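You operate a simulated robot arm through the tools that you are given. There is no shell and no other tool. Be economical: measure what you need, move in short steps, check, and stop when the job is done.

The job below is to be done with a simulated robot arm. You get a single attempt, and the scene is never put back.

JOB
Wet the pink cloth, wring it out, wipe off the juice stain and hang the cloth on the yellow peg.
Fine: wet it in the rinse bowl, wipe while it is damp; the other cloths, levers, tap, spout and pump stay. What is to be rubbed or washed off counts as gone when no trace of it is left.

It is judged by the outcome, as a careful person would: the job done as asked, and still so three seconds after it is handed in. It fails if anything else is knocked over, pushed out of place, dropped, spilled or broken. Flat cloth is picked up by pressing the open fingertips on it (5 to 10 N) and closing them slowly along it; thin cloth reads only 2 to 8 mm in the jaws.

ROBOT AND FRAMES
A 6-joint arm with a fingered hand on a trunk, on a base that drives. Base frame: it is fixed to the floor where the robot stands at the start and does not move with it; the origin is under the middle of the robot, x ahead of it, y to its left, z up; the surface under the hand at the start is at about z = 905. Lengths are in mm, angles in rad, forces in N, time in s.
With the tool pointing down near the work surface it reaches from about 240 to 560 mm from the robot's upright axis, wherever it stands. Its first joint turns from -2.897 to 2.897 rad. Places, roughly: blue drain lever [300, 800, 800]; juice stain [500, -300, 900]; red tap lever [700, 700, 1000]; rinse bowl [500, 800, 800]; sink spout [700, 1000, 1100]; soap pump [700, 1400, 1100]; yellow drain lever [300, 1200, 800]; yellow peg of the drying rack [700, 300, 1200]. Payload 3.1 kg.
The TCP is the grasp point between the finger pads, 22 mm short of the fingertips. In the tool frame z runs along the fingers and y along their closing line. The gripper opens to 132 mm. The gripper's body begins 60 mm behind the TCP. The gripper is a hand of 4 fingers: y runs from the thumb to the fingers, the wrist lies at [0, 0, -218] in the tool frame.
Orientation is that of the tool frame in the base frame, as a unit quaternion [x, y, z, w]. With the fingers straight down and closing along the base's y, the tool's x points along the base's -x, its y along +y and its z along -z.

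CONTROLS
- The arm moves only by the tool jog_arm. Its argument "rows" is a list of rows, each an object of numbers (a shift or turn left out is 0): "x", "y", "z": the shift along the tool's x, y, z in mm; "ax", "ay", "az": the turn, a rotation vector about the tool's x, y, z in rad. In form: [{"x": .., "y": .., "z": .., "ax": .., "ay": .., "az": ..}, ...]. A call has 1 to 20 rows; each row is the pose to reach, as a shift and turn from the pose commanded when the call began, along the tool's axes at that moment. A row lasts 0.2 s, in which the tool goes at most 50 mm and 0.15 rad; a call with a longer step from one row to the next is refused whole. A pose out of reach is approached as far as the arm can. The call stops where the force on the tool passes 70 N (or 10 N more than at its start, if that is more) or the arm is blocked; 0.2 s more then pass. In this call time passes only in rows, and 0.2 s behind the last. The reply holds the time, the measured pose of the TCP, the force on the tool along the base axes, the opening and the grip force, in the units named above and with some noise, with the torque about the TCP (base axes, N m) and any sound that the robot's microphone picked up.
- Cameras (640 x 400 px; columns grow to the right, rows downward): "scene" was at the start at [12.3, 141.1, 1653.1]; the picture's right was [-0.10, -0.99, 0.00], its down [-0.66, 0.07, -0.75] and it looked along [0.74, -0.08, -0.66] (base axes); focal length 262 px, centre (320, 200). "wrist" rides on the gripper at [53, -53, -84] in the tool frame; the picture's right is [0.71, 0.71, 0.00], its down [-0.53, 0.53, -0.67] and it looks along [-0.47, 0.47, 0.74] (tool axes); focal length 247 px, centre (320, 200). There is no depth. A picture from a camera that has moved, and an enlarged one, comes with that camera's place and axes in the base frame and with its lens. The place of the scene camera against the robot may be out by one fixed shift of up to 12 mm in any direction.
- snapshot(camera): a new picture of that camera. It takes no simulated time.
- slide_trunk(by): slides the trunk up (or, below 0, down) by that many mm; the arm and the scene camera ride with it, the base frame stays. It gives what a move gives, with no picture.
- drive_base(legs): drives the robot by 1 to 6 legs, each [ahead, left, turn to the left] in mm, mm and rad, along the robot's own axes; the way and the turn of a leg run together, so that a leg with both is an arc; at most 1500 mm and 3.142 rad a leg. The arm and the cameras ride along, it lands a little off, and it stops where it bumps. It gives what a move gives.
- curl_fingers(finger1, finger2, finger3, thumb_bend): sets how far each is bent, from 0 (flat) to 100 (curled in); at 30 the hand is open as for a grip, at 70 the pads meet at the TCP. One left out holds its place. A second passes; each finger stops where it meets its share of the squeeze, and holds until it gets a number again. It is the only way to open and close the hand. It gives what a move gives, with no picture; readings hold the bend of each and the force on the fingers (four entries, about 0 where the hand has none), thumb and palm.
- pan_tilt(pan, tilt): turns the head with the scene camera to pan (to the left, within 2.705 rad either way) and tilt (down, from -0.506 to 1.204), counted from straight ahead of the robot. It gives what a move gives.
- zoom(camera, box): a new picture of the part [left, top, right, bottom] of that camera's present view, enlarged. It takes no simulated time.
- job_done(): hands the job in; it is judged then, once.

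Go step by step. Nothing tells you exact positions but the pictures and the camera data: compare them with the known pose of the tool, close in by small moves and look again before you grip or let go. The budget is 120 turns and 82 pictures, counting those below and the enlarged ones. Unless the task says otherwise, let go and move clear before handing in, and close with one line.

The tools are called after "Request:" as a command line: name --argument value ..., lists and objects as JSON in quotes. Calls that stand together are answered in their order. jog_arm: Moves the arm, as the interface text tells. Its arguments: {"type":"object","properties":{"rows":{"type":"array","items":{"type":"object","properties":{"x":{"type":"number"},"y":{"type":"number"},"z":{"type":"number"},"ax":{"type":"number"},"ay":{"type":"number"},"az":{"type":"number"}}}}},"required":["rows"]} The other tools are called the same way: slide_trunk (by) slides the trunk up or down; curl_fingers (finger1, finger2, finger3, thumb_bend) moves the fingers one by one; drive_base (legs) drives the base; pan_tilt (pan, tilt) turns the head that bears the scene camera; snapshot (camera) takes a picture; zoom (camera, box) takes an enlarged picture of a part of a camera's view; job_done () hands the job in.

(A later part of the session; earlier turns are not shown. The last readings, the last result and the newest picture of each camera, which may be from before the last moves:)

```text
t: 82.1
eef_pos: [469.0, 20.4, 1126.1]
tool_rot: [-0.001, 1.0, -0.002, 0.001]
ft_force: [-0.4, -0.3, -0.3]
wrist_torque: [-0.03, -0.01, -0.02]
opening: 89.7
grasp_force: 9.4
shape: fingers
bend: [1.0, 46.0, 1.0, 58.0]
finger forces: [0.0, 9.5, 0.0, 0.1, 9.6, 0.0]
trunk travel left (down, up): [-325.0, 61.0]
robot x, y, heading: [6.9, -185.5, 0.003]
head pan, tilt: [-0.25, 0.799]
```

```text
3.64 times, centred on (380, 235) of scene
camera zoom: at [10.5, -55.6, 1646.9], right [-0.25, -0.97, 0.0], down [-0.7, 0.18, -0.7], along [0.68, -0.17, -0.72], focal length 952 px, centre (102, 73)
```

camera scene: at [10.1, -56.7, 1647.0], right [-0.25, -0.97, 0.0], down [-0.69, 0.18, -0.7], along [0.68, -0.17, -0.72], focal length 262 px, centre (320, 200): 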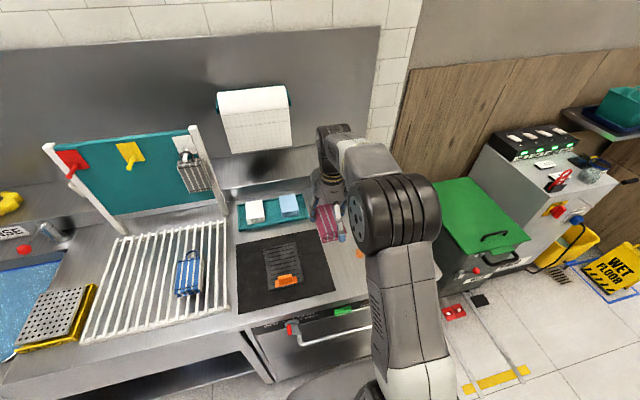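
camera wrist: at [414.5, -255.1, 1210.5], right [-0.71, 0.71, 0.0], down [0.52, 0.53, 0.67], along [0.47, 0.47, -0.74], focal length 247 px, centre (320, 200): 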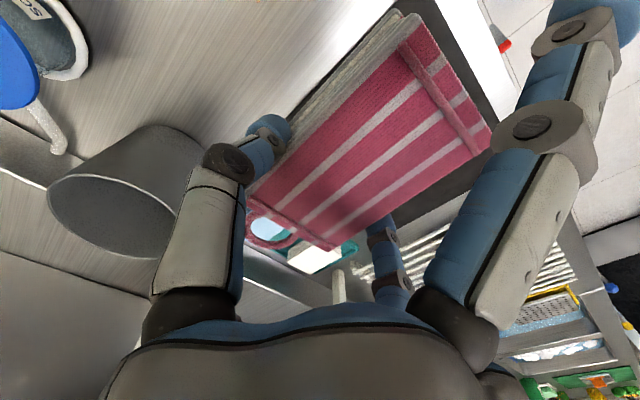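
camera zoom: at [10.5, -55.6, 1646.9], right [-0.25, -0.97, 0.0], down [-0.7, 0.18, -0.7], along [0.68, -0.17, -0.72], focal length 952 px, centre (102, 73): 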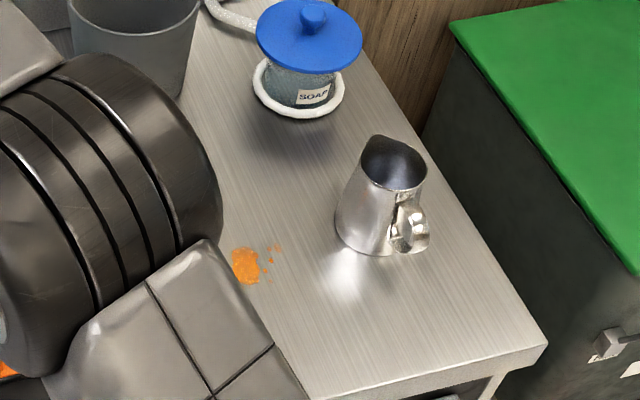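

The stain covers about x 415–465, y -340 to -255, and the jug edge is only at y≈-395. With the hand turned 90° the pad's long end will point to the right, which keeps the hand clear of the jug. I'll yaw it up here.

Request:
jog_arm --rows '[{"az": -0.14}, {"az": -0.28}, {"az": -0.42}, {"az": -0.56}, {"az": -0.7}, {"az": -0.84}, {"az": -0.98}, {"az": -1.12}, {"az": -1.26}, {"az": -1.4}, {"az": -1.5}, {"az": -1.571}]'

Request:
snapshot --camera "wrist"

```text
t: 84.7
eef_pos: [468.2, 18.3, 1126.4]
tool_rot: [0.709, -0.705, 0.002, -0.001]
ft_force: [0.2, -0.1, 0.0]
wrist_torque: [0.02, 0.02, -0.01]
opening: 89.5
grasp_force: 9.4
shape: fingers
bend: [1.0, 46.0, 1.0, 58.0]
finger forces: [0.0, 9.5, 0.1, 0.1, 9.5, 0.1]
trunk travel left (down, up): [-325.0, 61.0]
robot x, y, heading: [2.5, -187.6, 0.005]
head pan, tilt: [-0.25, 0.799]
```

```text
31 pictures are left
camera wrist: at [520.7, -35.0, 1210.4], right [-0.7, -0.71, 0.0], down [-0.53, 0.53, 0.67], along [-0.47, 0.47, -0.75], focal length 247 px, centre (320, 200)
```

wrist: 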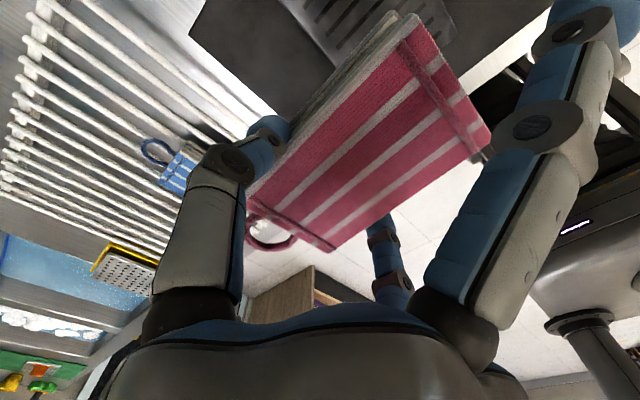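

The yaw worked. I'll move the pad over the stain at height, with finger1 partly bent for clearance, then look before descending.

Request:
jog_arm --rows '[{"x": 45, "y": 5}, {"x": 90, "y": 10}, {"x": 135, "y": 15}, {"x": 180, "y": 20}, {"x": 225, "y": 20}, {"x": 255, "y": 20}]'

Request:
curl_fingers --finger1 36

Request:
zoom --camera "scene" --box '[290, 130, 450, 290]'

Request:
snapshot --camera "wrist"

```text
t: 86.1
eef_pos: [440.8, -165.5, 1118.8]
tool_rot: [-0.693, 0.72, -0.018, -0.012]
ft_force: [-0.4, -0.1, 0.6]
wrist_torque: [0.0, 0.01, -0.01]
opening: 89.5
grasp_force: 9.2
shape: fingers
bend: [1.0, 46.0, 1.0, 58.0]
finger forces: [0.0, 9.4, 0.0, 0.0, 9.4, 0.1]
out of reach, approached as far as the arm can: row 4, 5, 6
trunk travel left (down, up): [-325.0, 61.0]
robot x, y, heading: [4.5, -185.2, -0.005]
head pan, tilt: [-0.25, 0.799]
```

```text
t: 87.1
eef_pos: [440.6, -166.1, 1117.3]
tool_rot: [-0.694, 0.72, -0.017, -0.012]
ft_force: [-0.5, 0.2, -0.5]
wrist_torque: [0.03, -0.03, -0.03]
opening: 64.2
grasp_force: 10.8
shape: fingers
bend: [30.0, 46.0, 1.0, 58.0]
finger forces: [4.1, 9.5, 0.0, 0.0, 9.4, 0.0]
trunk travel left (down, up): [-325.0, 61.0]
robot x, y, heading: [5.4, -183.7, 0.002]
head pan, tilt: [-0.25, 0.799]
```

```text
2.50 times, centred on (370, 210) of scene
camera zoom: at [10.1, -57.0, 1647.0], right [-0.25, -0.97, 0.0], down [-0.69, 0.18, -0.7], along [0.68, -0.17, -0.72], focal length 655 px, centre (195, 175)
```

zoom: 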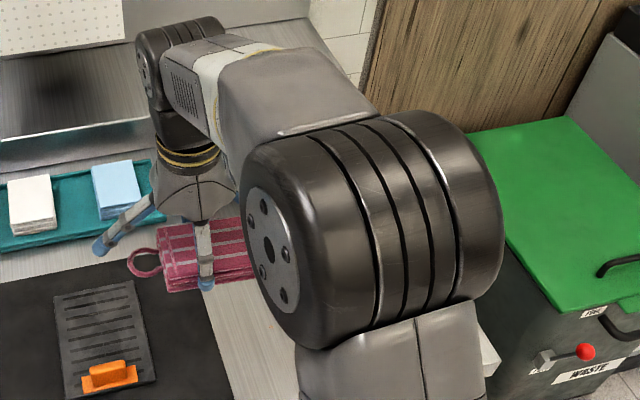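

```text
29 pictures are left
camera wrist: at [490.7, -217.4, 1204.0], right [-0.73, -0.68, 0.02], down [-0.51, 0.57, 0.64], along [-0.45, 0.46, -0.77], focal length 247 px, centre (320, 200)
```

wrist: 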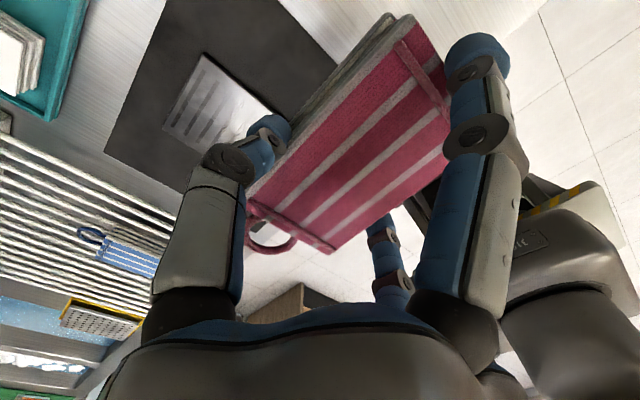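

The wrist hit its turn limit because the arm had swung right. I'll drive the base further right so that the arm points straight at the stain.

Request:
drive_base --legs '[[0, -125, 0]]'

Request:
curl_fingers --finger1 30

Request:
jog_arm --rows '[{"z": 0}]'

```text
t: 88.3
eef_pos: [441.6, -292.3, 1118.1]
tool_rot: [-0.694, 0.72, -0.017, -0.012]
ft_force: [0.2, -0.9, -1.6]
wrist_torque: [0.05, -0.02, 0.01]
opening: 64.6
grasp_force: 11.9
shape: fingers
bend: [30.0, 46.0, 1.0, 58.0]
finger forces: [4.1, 9.5, 0.1, 0.0, 9.4, 0.1]
trunk travel left (down, up): [-325.0, 61.0]
robot x, y, heading: [2.5, -312.2, 0.003]
head pan, tilt: [-0.25, 0.799]
```

```text
t: 89.3
eef_pos: [440.6, -291.5, 1118.0]
tool_rot: [-0.694, 0.72, -0.018, -0.013]
ft_force: [0.2, 0.7, -1.1]
wrist_torque: [0.01, 0.02, -0.01]
opening: 65.9
grasp_force: 10.6
shape: fingers
bend: [28.0, 46.0, 1.0, 58.0]
finger forces: [1.0, 9.5, 0.0, 0.0, 9.6, 0.0]
trunk travel left (down, up): [-325.0, 61.0]
robot x, y, heading: [4.7, -310.3, 0.001]
head pan, tilt: [-0.25, 0.799]
```

```text
t: 89.7
eef_pos: [441.5, -290.1, 1116.8]
tool_rot: [-0.694, 0.72, -0.018, -0.012]
ft_force: [-0.5, -0.4, -1.5]
wrist_torque: [0.02, -0.01, -0.03]
opening: 65.5
grasp_force: 10.6
shape: fingers
bend: [28.0, 46.0, 1.0, 58.0]
finger forces: [1.0, 9.6, 0.0, 0.1, 9.5, 0.0]
trunk travel left (down, up): [-325.0, 61.0]
robot x, y, heading: [3.6, -313.3, 0.005]
head pan, tilt: [-0.25, 0.799]
```

The arm is now straight on. I'll level the tool, set the pad over the stain at y≈-270 and descend.

Request:
jog_arm --rows '[{"x": -15, "y": -5, "z": 10, "ay": -0.043}, {"x": -20, "y": -7, "z": 50, "ay": -0.043}, {"x": -20, "y": -7, "z": 90, "ay": -0.043}, {"x": -20, "y": -7, "z": 125, "ay": -0.043}, {"x": -20, "y": -7, "z": 142, "ay": -0.043}]'

Request:
zoom --camera "scene" --box '[260, 160, 460, 320]'

Request:
snapshot --camera "wrist"

```text
t: 90.9
eef_pos: [450.7, -277.3, 974.1]
tool_rot: [-0.693, 0.721, -0.006, 0.002]
ft_force: [0.8, 0.0, -0.6]
wrist_torque: [0.03, -0.02, -0.02]
opening: 65.5
grasp_force: 9.7
shape: fingers
bend: [28.0, 46.0, 1.0, 58.0]
finger forces: [1.0, 9.5, 0.0, 0.0, 9.4, 0.1]
trunk travel left (down, up): [-325.0, 61.0]
robot x, y, heading: [6.1, -311.9, 0.005]
head pan, tilt: [-0.25, 0.799]
```

```text
2.50 times, centred on (360, 240) of scene
camera zoom: at [10.3, -182.4, 1647.0], right [-0.25, -0.97, 0.0], down [-0.69, 0.18, -0.7], along [0.68, -0.17, -0.72], focal length 655 px, centre (220, 100)
```

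zoom: 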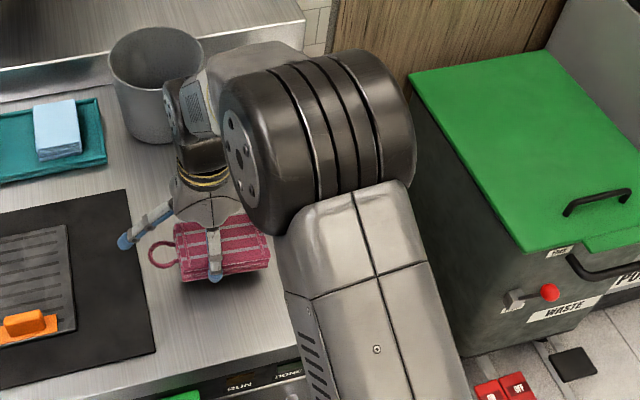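

```text
27 pictures are left
camera wrist: at [499.4, -332.1, 1058.4], right [-0.73, -0.68, 0.0], down [-0.51, 0.55, 0.66], along [-0.45, 0.49, -0.75], focal length 247 px, centre (320, 200)
```

wrist: 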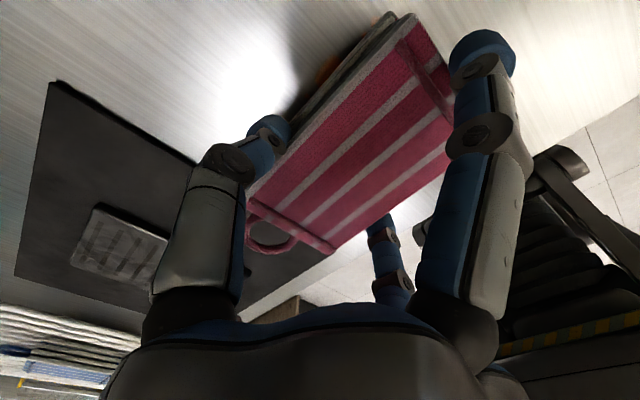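

Orange shows just beyond the pad's thumb side, so the stain sits slightly further out, around x≈455. I'll shift the pad 8 mm that way and lower to contact.

Request:
jog_arm --rows '[{"y": -8, "z": 8}, {"y": -8, "z": 16}]'

Request:
jog_arm --rows '[{"z": 3}, {"z": 6}]'

Request:
jog_arm --rows '[{"z": 3}]'

Request:
jog_arm --rows '[{"z": 3}]'

```text
t: 91.5
eef_pos: [457.8, -277.1, 958.3]
tool_rot: [-0.693, 0.721, -0.006, 0.002]
ft_force: [-0.3, -0.1, -0.2]
wrist_torque: [-0.01, 0.0, -0.02]
opening: 65.6
grasp_force: 10.6
shape: fingers
bend: [28.0, 46.0, 1.0, 58.0]
finger forces: [1.1, 9.4, 0.1, 0.0, 9.4, 0.0]
trunk travel left (down, up): [-325.0, 61.0]
robot x, y, heading: [0.5, -312.2, -0.0]
head pan, tilt: [-0.25, 0.799]
```

```text
t: 92.1
eef_pos: [458.0, -276.9, 951.7]
tool_rot: [-0.692, 0.722, -0.005, 0.002]
ft_force: [0.6, 0.0, -1.2]
wrist_torque: [0.05, 0.0, 0.02]
opening: 65.5
grasp_force: 9.9
shape: fingers
bend: [28.0, 46.0, 1.0, 58.0]
finger forces: [1.0, 9.4, 0.0, 0.0, 9.3, 0.0]
trunk travel left (down, up): [-325.0, 61.0]
robot x, y, heading: [-1.7, -312.6, 0.002]
head pan, tilt: [-0.25, 0.799]
```

```text
t: 92.5
eef_pos: [458.3, -276.4, 949.4]
tool_rot: [-0.693, 0.721, -0.005, 0.002]
ft_force: [-0.5, 0.1, 0.0]
wrist_torque: [-0.01, -0.03, 0.05]
opening: 65.7
grasp_force: 10.6
shape: fingers
bend: [28.0, 46.0, 1.0, 58.0]
finger forces: [1.1, 9.5, 0.0, 0.1, 9.3, 0.0]
trunk travel left (down, up): [-325.0, 61.0]
robot x, y, heading: [2.0, -312.0, 0.005]
head pan, tilt: [-0.25, 0.799]
```

```text
t: 92.9
eef_pos: [458.4, -276.1, 947.1]
tool_rot: [-0.693, 0.721, -0.005, 0.002]
ft_force: [-0.3, -1.4, -0.4]
wrist_torque: [-0.02, 0.0, -0.02]
opening: 65.6
grasp_force: 10.1
shape: fingers
bend: [28.0, 46.0, 1.0, 58.0]
finger forces: [1.2, 9.3, 0.1, 0.0, 9.3, 0.1]
trunk travel left (down, up): [-325.0, 61.0]
robot x, y, heading: [4.6, -312.5, 0.0]
head pan, tilt: [-0.25, 0.799]
```

Request:
jog_arm --rows '[{"z": 3}]'

Request:
jog_arm --rows '[{"z": 2}]'

Request:
jog_arm --rows '[{"z": 2}]'

```text
t: 93.3
eef_pos: [458.1, -276.9, 944.3]
tool_rot: [-0.692, 0.722, -0.005, 0.002]
ft_force: [-0.3, 0.2, 0.3]
wrist_torque: [-0.06, 0.06, -0.03]
opening: 65.9
grasp_force: 10.0
shape: fingers
bend: [28.0, 46.0, 1.0, 58.0]
finger forces: [1.1, 9.3, 0.1, 0.1, 9.3, 0.1]
trunk travel left (down, up): [-325.0, 61.0]
robot x, y, heading: [5.0, -315.5, 0.002]
head pan, tilt: [-0.25, 0.799]
```

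```text
t: 93.7
eef_pos: [458.7, -276.2, 941.8]
tool_rot: [-0.693, 0.721, -0.006, 0.002]
ft_force: [0.7, 0.3, 0.3]
wrist_torque: [-0.05, 0.02, -0.01]
opening: 66.0
grasp_force: 9.7
shape: fingers
bend: [28.0, 46.0, 1.0, 58.0]
finger forces: [1.2, 9.2, 0.1, 0.1, 9.3, 0.0]
trunk travel left (down, up): [-325.0, 61.0]
robot x, y, heading: [5.7, -308.6, 0.003]
head pan, tilt: [-0.25, 0.799]
```

```text
t: 94.1
eef_pos: [459.3, -276.3, 940.4]
tool_rot: [-0.692, 0.721, -0.007, 0.002]
ft_force: [0.7, -0.3, 2.9]
wrist_torque: [-0.04, 0.08, 0.0]
opening: 65.9
grasp_force: 9.5
shape: fingers
bend: [28.0, 46.0, 1.0, 58.0]
finger forces: [1.4, 9.4, 0.1, 0.0, 9.2, 0.1]
trunk travel left (down, up): [-325.0, 61.0]
robot x, y, heading: [6.3, -312.5, 0.003]
head pan, tilt: [-0.25, 0.799]
```

Contact starts at TCP z≈940. I'll press a bit more and rub short strokes along the pad.

Request:
jog_arm --rows '[{"z": 2.5}]'

Request:
jog_arm --rows '[{"x": -8}, {"x": -18}, {"x": -8}, {"x": 3}, {"x": 8}, {"x": 0}, {"x": -10}, {"x": -20}, {"x": -10}, {"x": 0}]'

Request:
zoom --camera "scene" --box '[270, 200, 400, 300]'

```text
t: 94.5
eef_pos: [458.8, -276.2, 938.6]
tool_rot: [-0.693, 0.721, -0.007, 0.003]
ft_force: [2.0, 1.0, 10.4]
wrist_torque: [-0.1, 0.19, -0.02]
opening: 66.3
grasp_force: 10.1
shape: fingers
bend: [27.0, 46.0, 1.0, 58.0]
finger forces: [1.6, 9.0, 0.0, 0.1, 10.2, 0.1]
trunk travel left (down, up): [-325.0, 61.0]
robot x, y, heading: [3.0, -314.0, 0.003]
head pan, tilt: [-0.25, 0.799]
```

```text
t: 96.7
eef_pos: [458.6, -275.5, 937.4]
tool_rot: [-0.693, 0.721, -0.006, 0.003]
ft_force: [0.9, 4.3, 9.6]
wrist_torque: [0.02, 0.13, -0.07]
opening: 66.0
grasp_force: 10.1
shape: fingers
bend: [27.0, 46.0, 1.0, 59.0]
finger forces: [1.2, 9.4, 0.0, 0.0, 10.1, 0.0]
out of reach, approached as far as the arm can: row 5
trunk travel left (down, up): [-325.0, 61.0]
robot x, y, heading: [2.4, -315.1, 0.001]
head pan, tilt: [-0.25, 0.799]
```

```text
4.00 times, centred on (335, 250) of scene
camera zoom: at [9.0, -181.9, 1647.0], right [-0.25, -0.97, 0.0], down [-0.69, 0.18, -0.7], along [0.68, -0.17, -0.72], focal length 1047 px, centre (260, 0)
```

zoom: 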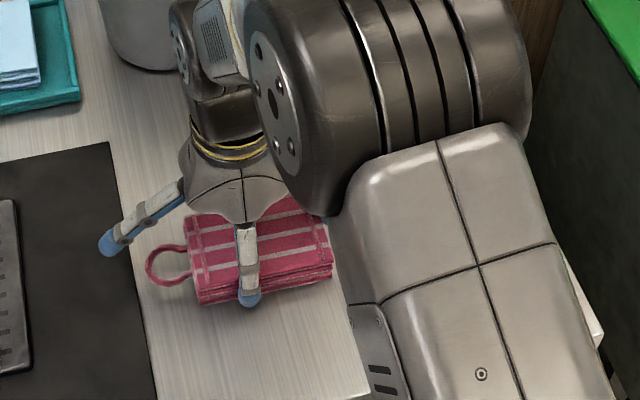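

Request:
jog_arm --rows '[{"x": 5, "y": 10}, {"x": 6, "y": 18}, {"x": 5, "y": 5}, {"x": 5, "y": -10}, {"x": 5, "y": -18}, {"x": -5, "y": -18}, {"x": -15, "y": -10}, {"x": -25, "y": 0}, {"x": -35, "y": 10}, {"x": -25, "y": 18}, {"x": -10, "y": 18}, {"x": 4, "y": 12}, {"x": 5, "y": 0}, {"x": 5, "y": -12}, {"x": -10, "y": -12}, {"x": -25, "y": -5}, {"x": -40, "y": 0}]'

Request:
jog_arm --rows '[{"z": -15}, {"z": -45}, {"z": -90}, {"z": -130}, {"z": -165}]'

Request:
jog_arm --rows '[{"x": -45}, {"x": -90}, {"x": -135}, {"x": -175}]'

Request:
pan_tilt --pan -0.3 --tilt 0.95

Request:
snapshot --camera "scene"

```text
t: 100.3
eef_pos: [458.6, -237.5, 937.6]
tool_rot: [-0.694, 0.72, -0.004, 0.004]
ft_force: [0.0, -1.3, 1.7]
wrist_torque: [0.01, 0.07, 0.01]
opening: 65.3
grasp_force: 9.9
shape: fingers
bend: [27.0, 45.0, 1.0, 59.0]
finger forces: [1.6, 9.2, 0.0, 0.0, 9.3, 0.1]
out of reach, approached as far as the arm can: row 5, 14
trunk travel left (down, up): [-325.0, 61.0]
robot x, y, heading: [3.3, -313.2, 0.003]
head pan, tilt: [-0.25, 0.799]
```

```text
t: 101.5
eef_pos: [457.8, -237.5, 1101.3]
tool_rot: [-0.693, 0.721, -0.003, 0.003]
ft_force: [0.0, 0.7, 0.2]
wrist_torque: [0.0, 0.02, 0.01]
opening: 65.7
grasp_force: 9.8
shape: fingers
bend: [27.0, 45.0, 1.0, 59.0]
finger forces: [1.3, 9.2, 0.1, 0.1, 9.3, 0.0]
trunk travel left (down, up): [-325.0, 61.0]
robot x, y, heading: [4.3, -311.9, 0.001]
head pan, tilt: [-0.25, 0.799]
```

```text
t: 102.5
eef_pos: [464.0, -61.0, 1101.9]
tool_rot: [-0.694, 0.72, -0.004, 0.003]
ft_force: [0.0, 0.3, -0.9]
wrist_torque: [-0.03, 0.02, -0.03]
opening: 65.5
grasp_force: 9.7
shape: fingers
bend: [27.0, 45.0, 1.0, 59.0]
finger forces: [1.3, 9.1, 0.1, 0.0, 9.2, 0.0]
trunk travel left (down, up): [-325.0, 61.0]
robot x, y, heading: [-1.0, -316.5, 0.004]
head pan, tilt: [-0.25, 0.799]
```

```text
t: 103.2
eef_pos: [464.1, -62.6, 1103.1]
tool_rot: [-0.695, 0.719, -0.002, 0.003]
ft_force: [-0.2, -0.2, -0.4]
wrist_torque: [0.0, 0.02, -0.02]
opening: 65.3
grasp_force: 9.4
shape: fingers
bend: [27.0, 45.0, 1.0, 59.0]
finger forces: [1.4, 9.1, 0.0, 0.0, 9.2, 0.0]
trunk travel left (down, up): [-325.0, 61.0]
robot x, y, heading: [1.7, -315.1, 0.005]
head pan, tilt: [-0.3, 0.949]
```

```text
25 pictures are left
camera scene: at [1.5, -184.1, 1635.5], right [-0.29, -0.96, 0.0], down [-0.78, 0.24, -0.58], along [0.56, -0.17, -0.81], focal length 262 px, centre (320, 200)
```

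scene: 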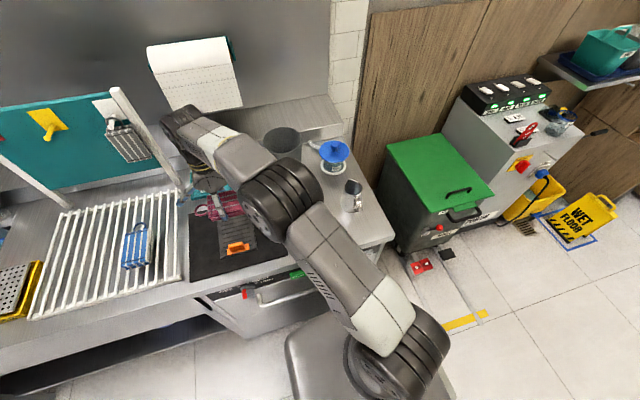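

Request:
zoom --camera "scene" --box '[295, 165, 385, 235]'

```text
5.71 times, centred on (340, 200) of scene
camera zoom: at [1.5, -184.1, 1635.5], right [-0.29, -0.96, 0.0], down [-0.78, 0.24, -0.58], along [0.56, -0.17, -0.81], focal length 1496 px, centre (206, 200)
```

zoom: 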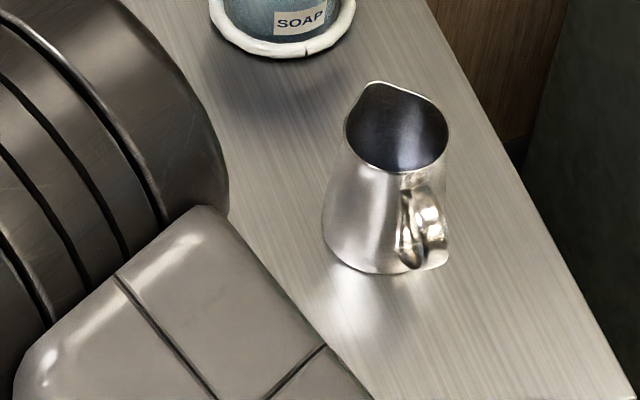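

The spot is behind the elbow. I'll drive left, which is on the way to the peg anyway, and look back at it.

Request:
drive_base --legs '[[0, 350, 0]]'

Request:
pan_tilt --pan -0.75 --tilt 0.8

Request:
snapshot --camera "scene"

```text
t: 105.5
eef_pos: [463.1, 289.2, 1103.3]
tool_rot: [-0.695, 0.719, -0.003, 0.003]
ft_force: [-0.6, 0.0, -0.3]
wrist_torque: [0.03, -0.02, -0.02]
opening: 65.2
grasp_force: 10.0
shape: fingers
bend: [27.0, 45.0, 1.0, 59.0]
finger forces: [1.3, 9.1, 0.0, 0.0, 9.2, 0.1]
trunk travel left (down, up): [-325.0, 61.0]
robot x, y, heading: [4.2, 38.8, 0.003]
head pan, tilt: [-0.3, 0.949]
```

```text
t: 106.4
eef_pos: [463.6, 288.6, 1102.6]
tool_rot: [-0.695, 0.719, -0.003, 0.003]
ft_force: [-0.1, -0.3, -0.6]
wrist_torque: [0.04, -0.03, 0.01]
opening: 65.4
grasp_force: 10.0
shape: fingers
bend: [27.0, 45.0, 1.0, 59.0]
finger forces: [1.2, 9.0, 0.0, 0.0, 9.1, 0.0]
trunk travel left (down, up): [-325.0, 61.0]
robot x, y, heading: [2.1, 37.8, 0.005]
head pan, tilt: [-0.75, 0.799]
```

```text
23 pictures are left
camera scene: at [-9.6, 133.8, 1647.0], right [-0.68, -0.73, 0.0], down [-0.53, 0.49, -0.7], along [0.51, -0.47, -0.72], focal length 262 px, centre (320, 200)
```

scene: 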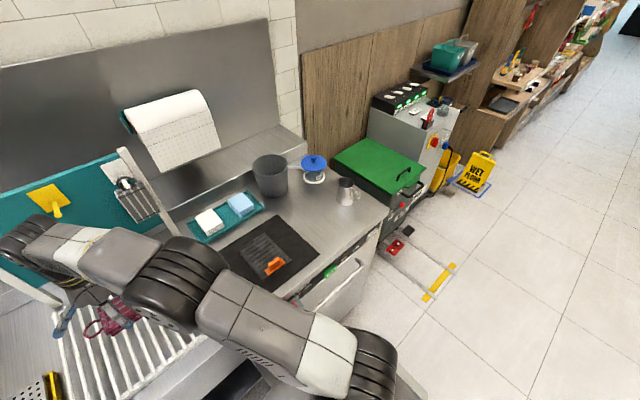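

Request:
zoom --camera "scene" --box '[285, 170, 395, 260]'

```text
4.44 times, centred on (340, 215) of scene
camera zoom: at [-9.6, 133.8, 1647.0], right [-0.68, -0.73, 0.0], down [-0.53, 0.49, -0.7], along [0.51, -0.47, -0.72], focal length 1164 px, centre (231, 133)
```

zoom: 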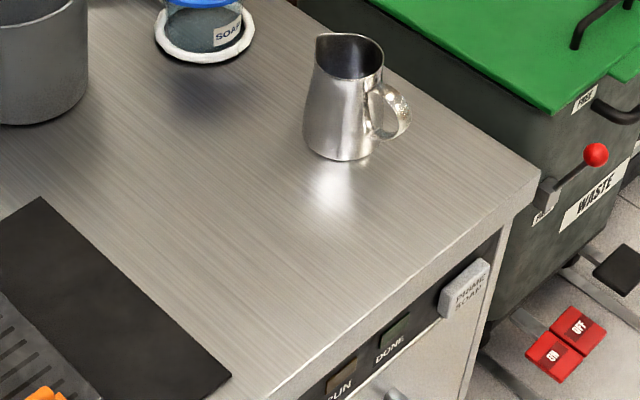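

The stain looks gone. I'll check its place in close-up.

Request:
zoom --camera "scene" --box '[320, 195, 365, 235]'

Request:
pan_tilt --pan -0.05 --tilt 0.55

Request:
snapshot --camera "scene"

```text
10.00 times, centred on (342, 215) of scene
camera zoom: at [-9.6, 133.8, 1647.0], right [-0.68, -0.73, 0.0], down [-0.53, 0.49, -0.7], along [0.51, -0.47, -0.72], focal length 2618 px, centre (95, 50)
```

zoom: 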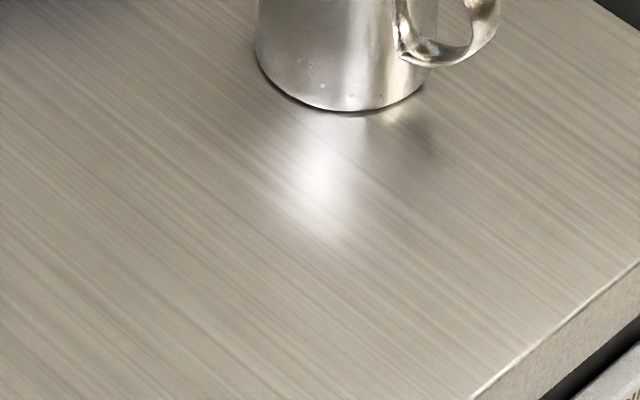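

```text
t: 107.5
eef_pos: [462.4, 290.2, 1103.0]
tool_rot: [-0.694, 0.72, -0.005, 0.003]
ft_force: [-0.6, 0.3, -1.0]
wrist_torque: [0.02, -0.02, -0.02]
opening: 65.6
grasp_force: 9.7
shape: fingers
bend: [27.0, 45.0, 1.0, 59.0]
finger forces: [1.2, 9.0, 0.0, 0.0, 9.2, 0.0]
trunk travel left (down, up): [-325.0, 61.0]
robot x, y, heading: [0.7, 41.1, 0.003]
head pan, tilt: [-0.051, 0.55]
```

```text
20 pictures are left
camera scene: at [20.9, 184.2, 1668.3], right [-0.05, -1.0, 0.0], down [-0.52, 0.03, -0.85], along [0.85, -0.04, -0.52], focal length 262 px, centre (320, 200)
```

scene: 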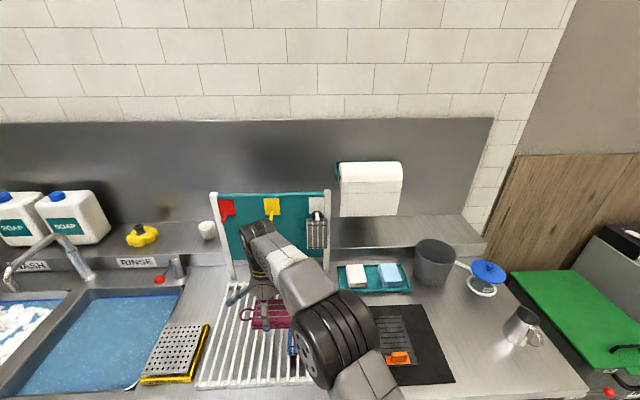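

No trace of the stain is left. Next is the yellow peg, so I'll zoom in to measure it.

Request:
zoom --camera "scene" --box '[205, 180, 345, 290]'

```text
3.64 times, centred on (275, 235) of scene
camera zoom: at [20.9, 184.2, 1668.3], right [-0.05, -1.0, 0.0], down [-0.52, 0.03, -0.85], along [0.85, -0.04, -0.52], focal length 952 px, centre (484, 73)
```

zoom: 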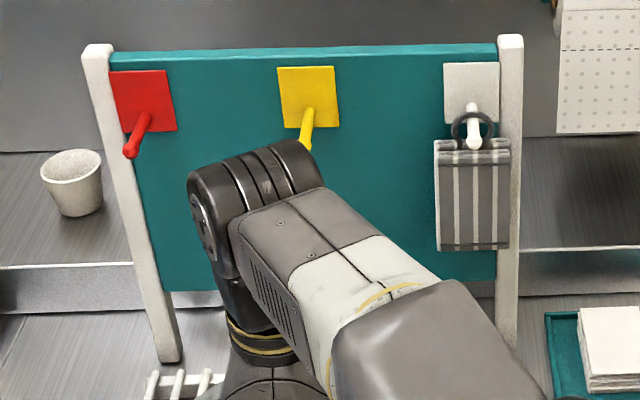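

The peg is near y≈302, z≈1210, sticking out of the board at x≈715. I'll flatten finger1, undo the yaw, then pitch the tool forward so that the loop points up and toward the peg.

Request:
curl_fingers --finger1 0

Request:
jog_arm --rows '[{"az": 0.14}, {"az": 0.28}, {"az": 0.42}, {"az": 0.56}, {"az": 0.7}, {"az": 0.84}, {"az": 0.98}, {"az": 1.12}, {"az": 1.26}, {"az": 1.4}, {"az": 1.534}]'

Request:
jog_arm --rows '[{"ay": -0.14, "x": -8, "z": -5}, {"ay": -0.28, "x": -16, "z": -10}, {"ay": -0.42, "x": -24, "z": -15}, {"ay": -0.56, "x": -32, "z": -20}, {"ay": -0.7, "x": -40, "z": -25}, {"ay": -0.84, "x": -48, "z": -30}, {"ay": -0.98, "x": -56, "z": -35}, {"ay": -1.1, "x": -60, "z": -40}, {"ay": -1.2, "x": -64, "z": -40}]'

Request:
snapshot --camera "wrist"

Request:
snapshot --camera "scene"

```text
t: 108.5
eef_pos: [462.4, 289.6, 1102.5]
tool_rot: [-0.694, 0.72, -0.003, 0.003]
ft_force: [-0.3, -0.3, -0.1]
wrist_torque: [0.01, 0.0, 0.02]
opening: 88.9
grasp_force: 8.8
shape: fingers
bend: [1.0, 45.0, 1.0, 59.0]
finger forces: [0.1, 9.1, 0.0, 0.1, 9.2, 0.0]
trunk travel left (down, up): [-325.0, 61.0]
robot x, y, heading: [3.7, 35.5, 0.001]
head pan, tilt: [-0.051, 0.55]
```

```text
t: 110.9
eef_pos: [462.2, 288.8, 1103.1]
tool_rot: [0.0, 1.0, 0.0, 0.005]
ft_force: [-0.5, 0.6, -0.2]
wrist_torque: [0.01, 0.01, 0.04]
opening: 89.1
grasp_force: 9.5
shape: fingers
bend: [1.0, 45.0, 1.0, 59.0]
finger forces: [0.0, 9.3, 0.0, 0.1, 9.2, 0.0]
trunk travel left (down, up): [-325.0, 61.0]
robot x, y, heading: [6.3, 39.6, -0.0]
head pan, tilt: [-0.051, 0.55]
```

```text
t: 112.9
eef_pos: [526.1, 289.4, 1143.1]
tool_rot: [-0.001, 0.822, 0.001, 0.569]
ft_force: [0.2, 0.0, -0.1]
wrist_torque: [-0.02, 0.01, 0.03]
opening: 88.9
grasp_force: 9.4
shape: fingers
bend: [0.0, 45.0, 1.0, 59.0]
finger forces: [0.0, 8.8, 0.1, 0.1, 8.8, 0.0]
trunk travel left (down, up): [-325.0, 61.0]
robot x, y, heading: [4.4, 36.0, 0.007]
head pan, tilt: [-0.051, 0.55]
```

```text
18 pictures are left
camera wrist: at [428.5, 235.7, 1122.6], right [-0.25, 0.71, -0.66], down [-0.44, 0.52, 0.73], along [0.86, 0.47, 0.18], focal length 247 px, centre (320, 200)
```

wrist: 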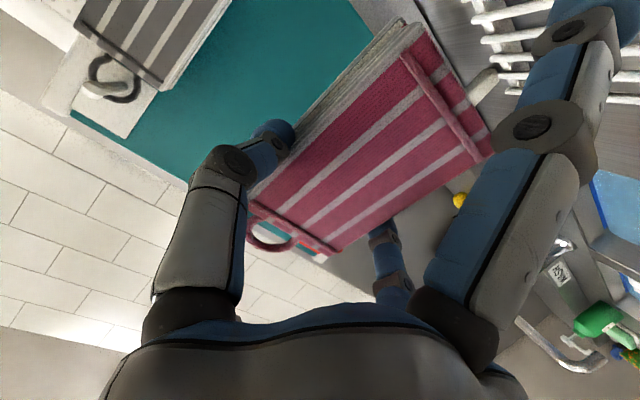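

```text
17 pictures are left
camera scene: at [21.3, 184.6, 1668.3], right [-0.05, -1.0, 0.0], down [-0.52, 0.02, -0.85], along [0.85, -0.04, -0.52], focal length 262 px, centre (320, 200)
```

scene: 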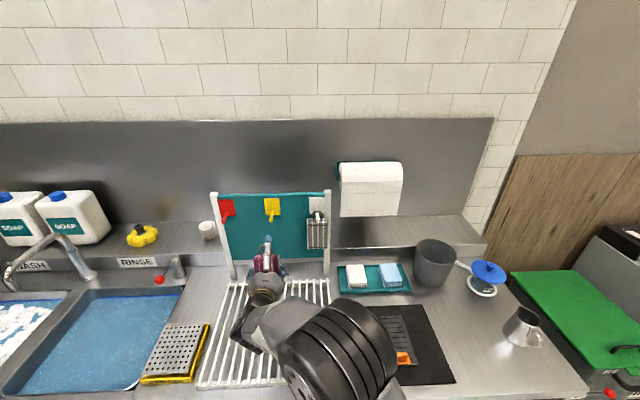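

The pad is upright with the loop on top. I'll zoom in on the loop and the peg.

Request:
zoom --camera "scene" --box '[230, 185, 310, 305]'

```text
3.33 times, centred on (270, 245) of scene
camera zoom: at [21.3, 184.6, 1668.3], right [-0.05, -1.0, 0.0], down [-0.52, 0.02, -0.85], along [0.85, -0.04, -0.52], focal length 873 px, centre (487, 50)
```

zoom: 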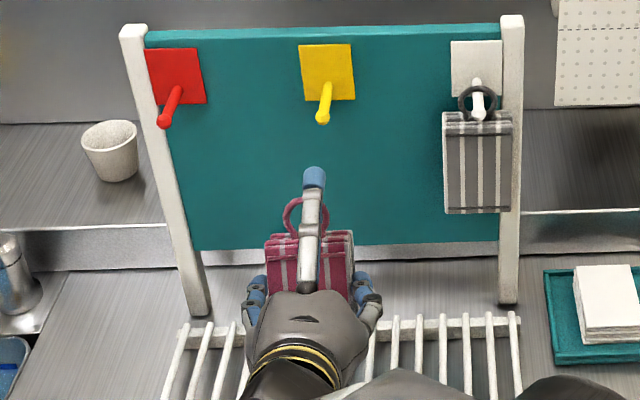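

I get the loop centre at about TCP + (31, 8, 45). The scene camera's y reads about 11 mm high compared with the wrist camera. I'll shift down and right so the wrist camera can see the peg for a second bearing.

Request:
jog_arm --rows '[{"x": 16, "y": -22, "z": 6}, {"x": 32.8, "y": -45, "z": 12.3}]'

Request:
snapshot --camera "wrist"

```text
t: 113.5
eef_pos: [526.6, 242.9, 1109.2]
tool_rot: [0.0, 0.823, 0.001, 0.569]
ft_force: [1.2, -0.6, -1.0]
wrist_torque: [-0.02, 0.0, -0.03]
opening: 89.1
grasp_force: 9.1
shape: fingers
bend: [0.0, 45.0, 1.0, 59.0]
finger forces: [0.1, 8.9, 0.0, 0.0, 8.8, 0.0]
trunk travel left (down, up): [-325.0, 61.0]
robot x, y, heading: [6.1, 40.1, 0.005]
head pan, tilt: [-0.051, 0.55]
```

```text
15 pictures are left
camera wrist: at [428.1, 190.0, 1088.3], right [-0.25, 0.71, -0.66], down [-0.44, 0.52, 0.73], along [0.86, 0.47, 0.18], focal length 247 px, centre (320, 200)
```

wrist: 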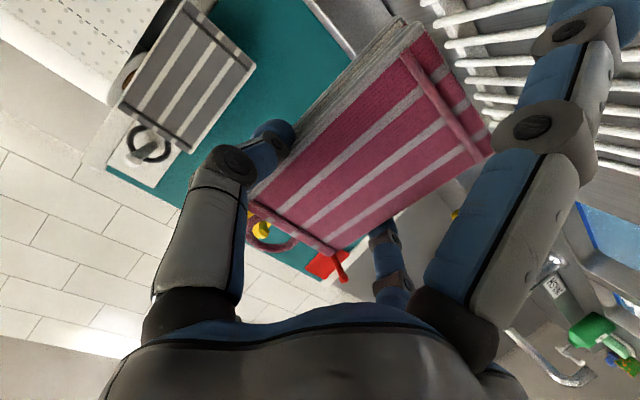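

Request:
zoom --camera "wrist" --box '[230, 180, 360, 290]'

```text
3.64 times, centred on (295, 235) of wrist
camera zoom: at [428.1, 190.0, 1088.3], right [-0.25, 0.71, -0.66], down [-0.44, 0.52, 0.73], along [0.86, 0.47, 0.18], focal length 898 px, centre (411, 73)
```

zoom: 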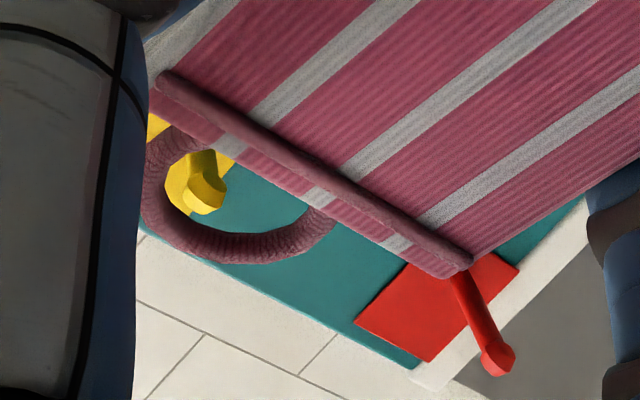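

The wrist view shows the peg through the loop. I put the peg tip at about (668, 295, 1207) and the loop opening at TCP + (35, 9, 42). I'll move so the loop sits about 30 mm in front of the tip, then check.

Request:
jog_arm --rows '[{"x": -26, "y": 14, "z": 16}, {"x": -52, "y": 28, "z": 32}, {"x": -78, "y": 43, "z": 49}]'

Request:
zoom --camera "wrist" --box '[200, 150, 360, 290]'

Request:
zoom --camera "scene" --box '[230, 185, 310, 265]'

```text
t: 114.3
eef_pos: [600.2, 288.4, 1163.3]
tool_rot: [-0.001, 0.823, 0.0, 0.568]
ft_force: [0.3, -0.3, -0.3]
wrist_torque: [-0.01, 0.01, 0.03]
opening: 88.9
grasp_force: 8.3
shape: fingers
bend: [0.0, 45.0, 1.0, 59.0]
finger forces: [0.0, 8.7, 0.0, 0.1, 8.8, 0.2]
trunk travel left (down, up): [-325.0, 61.0]
robot x, y, heading: [2.6, 39.8, 0.008]
head pan, tilt: [-0.051, 0.55]
```

```text
2.86 times, centred on (280, 220) of wrist
camera zoom: at [502.6, 234.2, 1144.0], right [-0.25, 0.71, -0.66], down [-0.44, 0.53, 0.73], along [0.86, 0.47, 0.18], focal length 706 px, centre (434, 143)
```

zoom: 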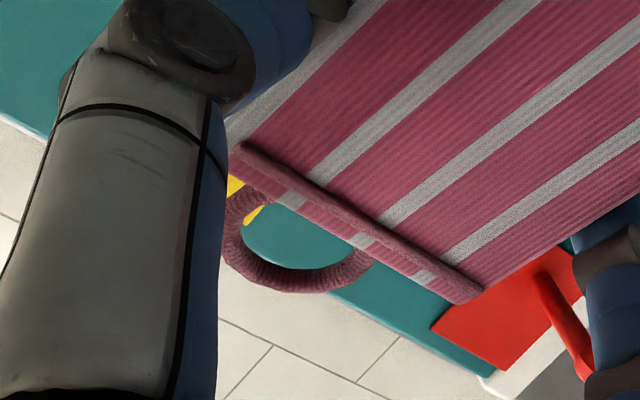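

```text
5.00 times, centred on (270, 225) of scene
camera zoom: at [21.7, 184.7, 1668.3], right [-0.05, -1.0, 0.0], down [-0.52, 0.02, -0.85], along [0.85, -0.04, -0.52], focal length 1309 px, centre (570, 75)
```

zoom: 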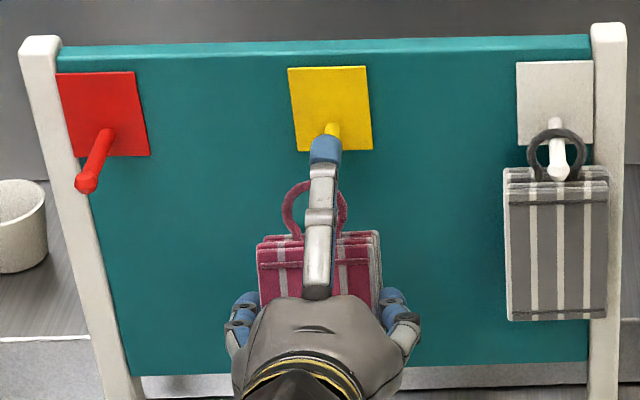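

The loop centre, near (638, 297, 1206), lines up with the peg tip near (670, 297, 1208). I'll advance 28 mm and check.

Request:
jog_arm --rows '[{"x": -5.7, "z": 13}, {"x": -11, "z": 25.5}]'

Request:
zoom --camera "wrist" --box '[230, 180, 330, 270]'

```text
t: 114.9
eef_pos: [628.6, 288.0, 1165.9]
tool_rot: [0.0, 0.823, 0.001, 0.569]
ft_force: [-0.2, -0.1, -0.1]
wrist_torque: [-0.01, 0.02, -0.02]
opening: 88.9
grasp_force: 8.7
shape: fingers
bend: [0.0, 45.0, 1.0, 59.0]
finger forces: [0.0, 8.7, 0.0, 0.1, 8.8, 0.0]
trunk travel left (down, up): [-325.0, 61.0]
robot x, y, heading: [2.0, 37.7, 0.003]
head pan, tilt: [-0.051, 0.55]
```

```text
4.44 times, centred on (280, 225) of wrist
camera zoom: at [529.7, 233.8, 1145.6], right [-0.25, 0.71, -0.66], down [-0.44, 0.52, 0.73], along [0.86, 0.47, 0.18], focal length 1098 px, centre (498, 89)
```

zoom: 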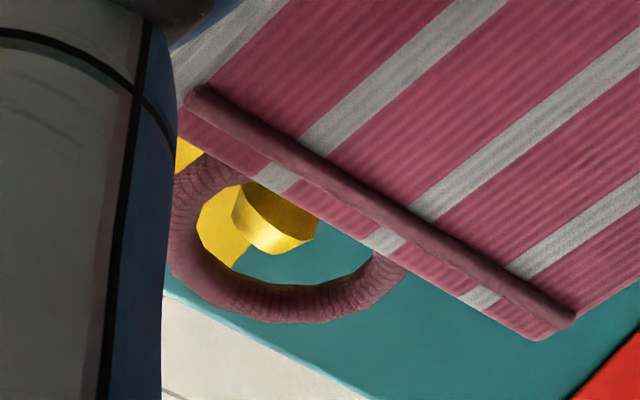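

The peg knob is right behind the loop opening and close to its centre. I'll lower 1 mm, advance 8 mm and look again.

Request:
jog_arm --rows '[{"x": -1, "z": 4}, {"x": -1.9, "z": 7.8}]'

Request:
zoom --camera "wrist" --box '[230, 180, 330, 270]'

```text
t: 115.5
eef_pos: [634.2, 287.1, 1165.5]
tool_rot: [0.0, 0.823, 0.001, 0.569]
ft_force: [0.0, 0.8, -0.3]
wrist_torque: [0.02, 0.02, 0.02]
opening: 89.0
grasp_force: 8.8
shape: fingers
bend: [0.0, 45.0, 1.0, 59.0]
finger forces: [0.0, 8.8, 0.0, 0.0, 8.8, 0.1]
trunk travel left (down, up): [-325.0, 61.0]
robot x, y, heading: [3.8, 38.9, 0.004]
head pan, tilt: [-0.051, 0.55]
```

```text
4.44 times, centred on (280, 225) of wrist
camera zoom: at [537.8, 233.7, 1144.4], right [-0.25, 0.71, -0.66], down [-0.44, 0.52, 0.73], along [0.86, 0.47, 0.18], focal length 1098 px, centre (498, 89)
```

zoom: 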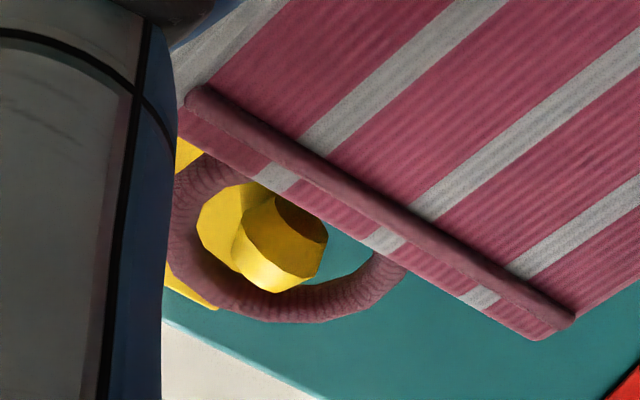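

The knob is now entering the loop with no contact force. I'll advance another 14 mm straight ahead.

Request:
jog_arm --rows '[{"x": -1.8, "z": 4.7}, {"x": -3.5, "z": 9.4}, {"x": -4.9, "z": 13.1}]'

Request:
zoom --camera "wrist" --box '[230, 180, 330, 270]'

```text
t: 116.3
eef_pos: [650.5, 286.7, 1163.6]
tool_rot: [-0.001, 0.822, 0.001, 0.569]
ft_force: [0.1, 0.3, -0.9]
wrist_torque: [0.0, 0.0, 0.01]
opening: 89.2
grasp_force: 9.2
shape: fingers
bend: [0.0, 45.0, 1.0, 59.0]
finger forces: [0.1, 8.9, 0.1, 0.0, 8.8, 0.1]
trunk travel left (down, up): [-325.0, 61.0]
robot x, y, heading: [1.8, 36.9, 0.006]
head pan, tilt: [-0.051, 0.55]
```

```text
4.44 times, centred on (280, 225) of wrist
camera zoom: at [551.9, 233.6, 1143.7], right [-0.25, 0.71, -0.66], down [-0.44, 0.53, 0.73], along [0.86, 0.47, 0.18], focal length 1098 px, centre (498, 89)
```

zoom: 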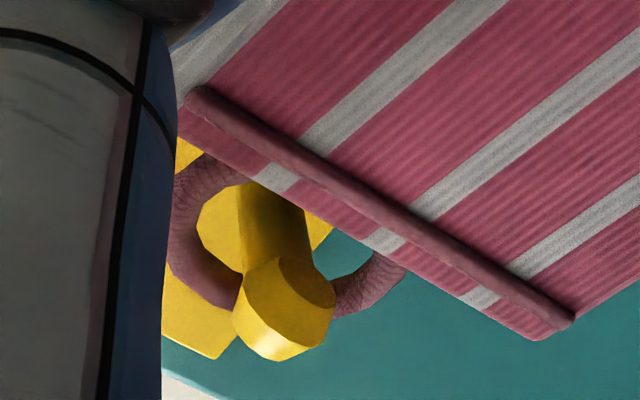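

The peg's knob is through the loop and its shaft sits inside the ring. I'll advance a few millimetres more and lower so the ring rests on the shaft.

Request:
jog_arm --rows '[{"x": -2.1, "z": 5.6}, {"x": 1.6, "z": 7}, {"x": 3.5, "z": 7.7}]'

Request:
zoom --camera "wrist" --box '[230, 180, 330, 270]'

```text
t: 117.1
eef_pos: [654.9, 287.6, 1157.6]
tool_rot: [-0.001, 0.822, 0.001, 0.569]
ft_force: [0.8, -0.4, 1.1]
wrist_torque: [0.02, -0.04, 0.04]
opening: 88.8
grasp_force: 8.6
shape: fingers
bend: [0.0, 45.0, 1.0, 59.0]
finger forces: [0.0, 8.7, 0.0, 0.1, 8.8, 0.1]
trunk travel left (down, up): [-325.0, 61.0]
robot x, y, heading: [6.8, 35.4, 0.003]
head pan, tilt: [-0.051, 0.55]
```

```text
4.44 times, centred on (280, 225) of wrist
camera zoom: at [557.6, 234.0, 1137.9], right [-0.25, 0.71, -0.66], down [-0.44, 0.52, 0.73], along [0.86, 0.47, 0.18], focal length 1098 px, centre (498, 89)
```

zoom: 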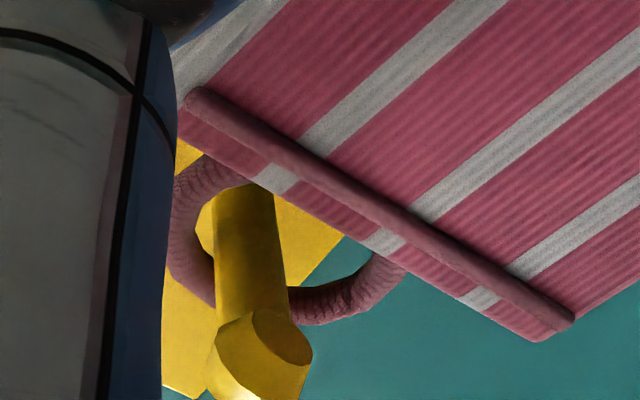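

The shaft now sits near the top of the ring. I'll lower a touch more until the peg takes some weight, then check from the scene camera.

Request:
jog_arm --rows '[{"x": 2, "z": 0.7}, {"x": 3, "z": 1}]'

Request:
zoom --camera "scene" --box '[230, 185, 310, 265]'

```text
t: 117.7
eef_pos: [654.6, 288.1, 1156.1]
tool_rot: [-0.001, 0.822, 0.002, 0.57]
ft_force: [3.4, 0.2, 6.9]
wrist_torque: [0.08, -0.19, -0.07]
opening: 88.8
grasp_force: 9.0
shape: fingers
bend: [0.0, 45.0, 1.0, 59.0]
finger forces: [0.0, 8.8, 0.0, 0.0, 9.0, 0.0]
trunk travel left (down, up): [-325.0, 61.0]
robot x, y, heading: [-0.0, 38.8, 0.005]
head pan, tilt: [-0.051, 0.55]
```

```text
5.00 times, centred on (270, 225) of scene
camera zoom: at [20.4, 183.7, 1668.5], right [-0.05, -1.0, 0.0], down [-0.52, 0.03, -0.85], along [0.85, -0.04, -0.52], focal length 1309 px, centre (570, 75)
```

zoom: 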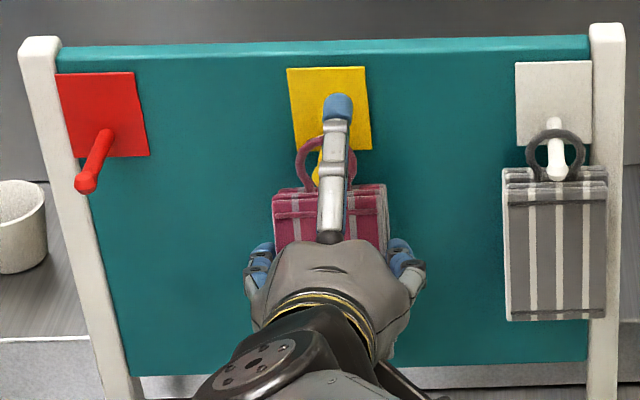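

The ring bears on the peg with about 7 N upward. I'll ease off 1 mm and open the fingers gradually.

Request:
jog_arm --rows '[{"x": -0.8}]'

Request:
curl_fingers --finger2 44 --thumb_bend 50

Request:
curl_fingers --finger2 34 --thumb_bend 34

Request:
zoom --camera "wrist" --box '[160, 80, 420, 290]'

```text
t: 118.1
eef_pos: [654.7, 288.4, 1156.1]
tool_rot: [0.0, 0.822, 0.0, 0.569]
ft_force: [2.3, 0.5, 8.1]
wrist_torque: [0.11, -0.17, -0.01]
opening: 89.1
grasp_force: 8.7
shape: fingers
bend: [0.0, 45.0, 1.0, 59.0]
finger forces: [0.0, 8.8, 0.1, 0.0, 8.9, 0.0]
trunk travel left (down, up): [-325.0, 61.0]
robot x, y, heading: [3.1, 38.3, -0.001]
head pan, tilt: [-0.051, 0.55]
```

```text
t: 119.1
eef_pos: [655.5, 288.3, 1155.6]
tool_rot: [0.0, 0.823, 0.001, 0.568]
ft_force: [0.2, -0.9, -0.5]
wrist_torque: [0.0, 0.0, 0.0]
opening: 93.2
grasp_force: 0.0
shape: fingers
bend: [0.0, 44.0, 1.0, 50.0]
finger forces: [0.0, 0.0, 0.0, 0.0, 0.0, 0.1]
trunk travel left (down, up): [-325.0, 61.0]
robot x, y, heading: [3.2, 39.4, 0.003]
head pan, tilt: [-0.051, 0.55]
```

```text
t: 120.1
eef_pos: [655.6, 287.9, 1156.4]
tool_rot: [0.0, 0.823, 0.0, 0.568]
ft_force: [0.1, 1.3, 0.6]
wrist_torque: [0.0, 0.01, -0.03]
opening: 104.5
grasp_force: 0.0
shape: fingers
bend: [0.0, 34.0, 1.0, 34.0]
finger forces: [0.0, 0.0, 0.0, 0.0, 0.0, 0.0]
trunk travel left (down, up): [-325.0, 61.0]
robot x, y, heading: [0.9, 36.7, 0.005]
head pan, tilt: [-0.051, 0.55]
```

```text
1.90 times, centred on (290, 185) of wrist
camera zoom: at [557.3, 234.0, 1135.7], right [-0.25, 0.71, -0.66], down [-0.44, 0.53, 0.73], along [0.86, 0.47, 0.18], focal length 470 px, centre (377, 229)
```

zoom: 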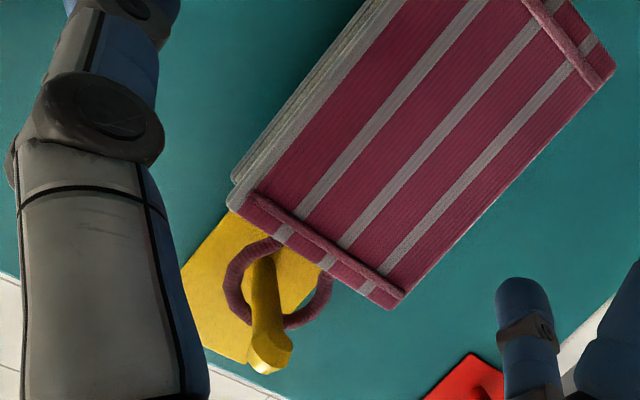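

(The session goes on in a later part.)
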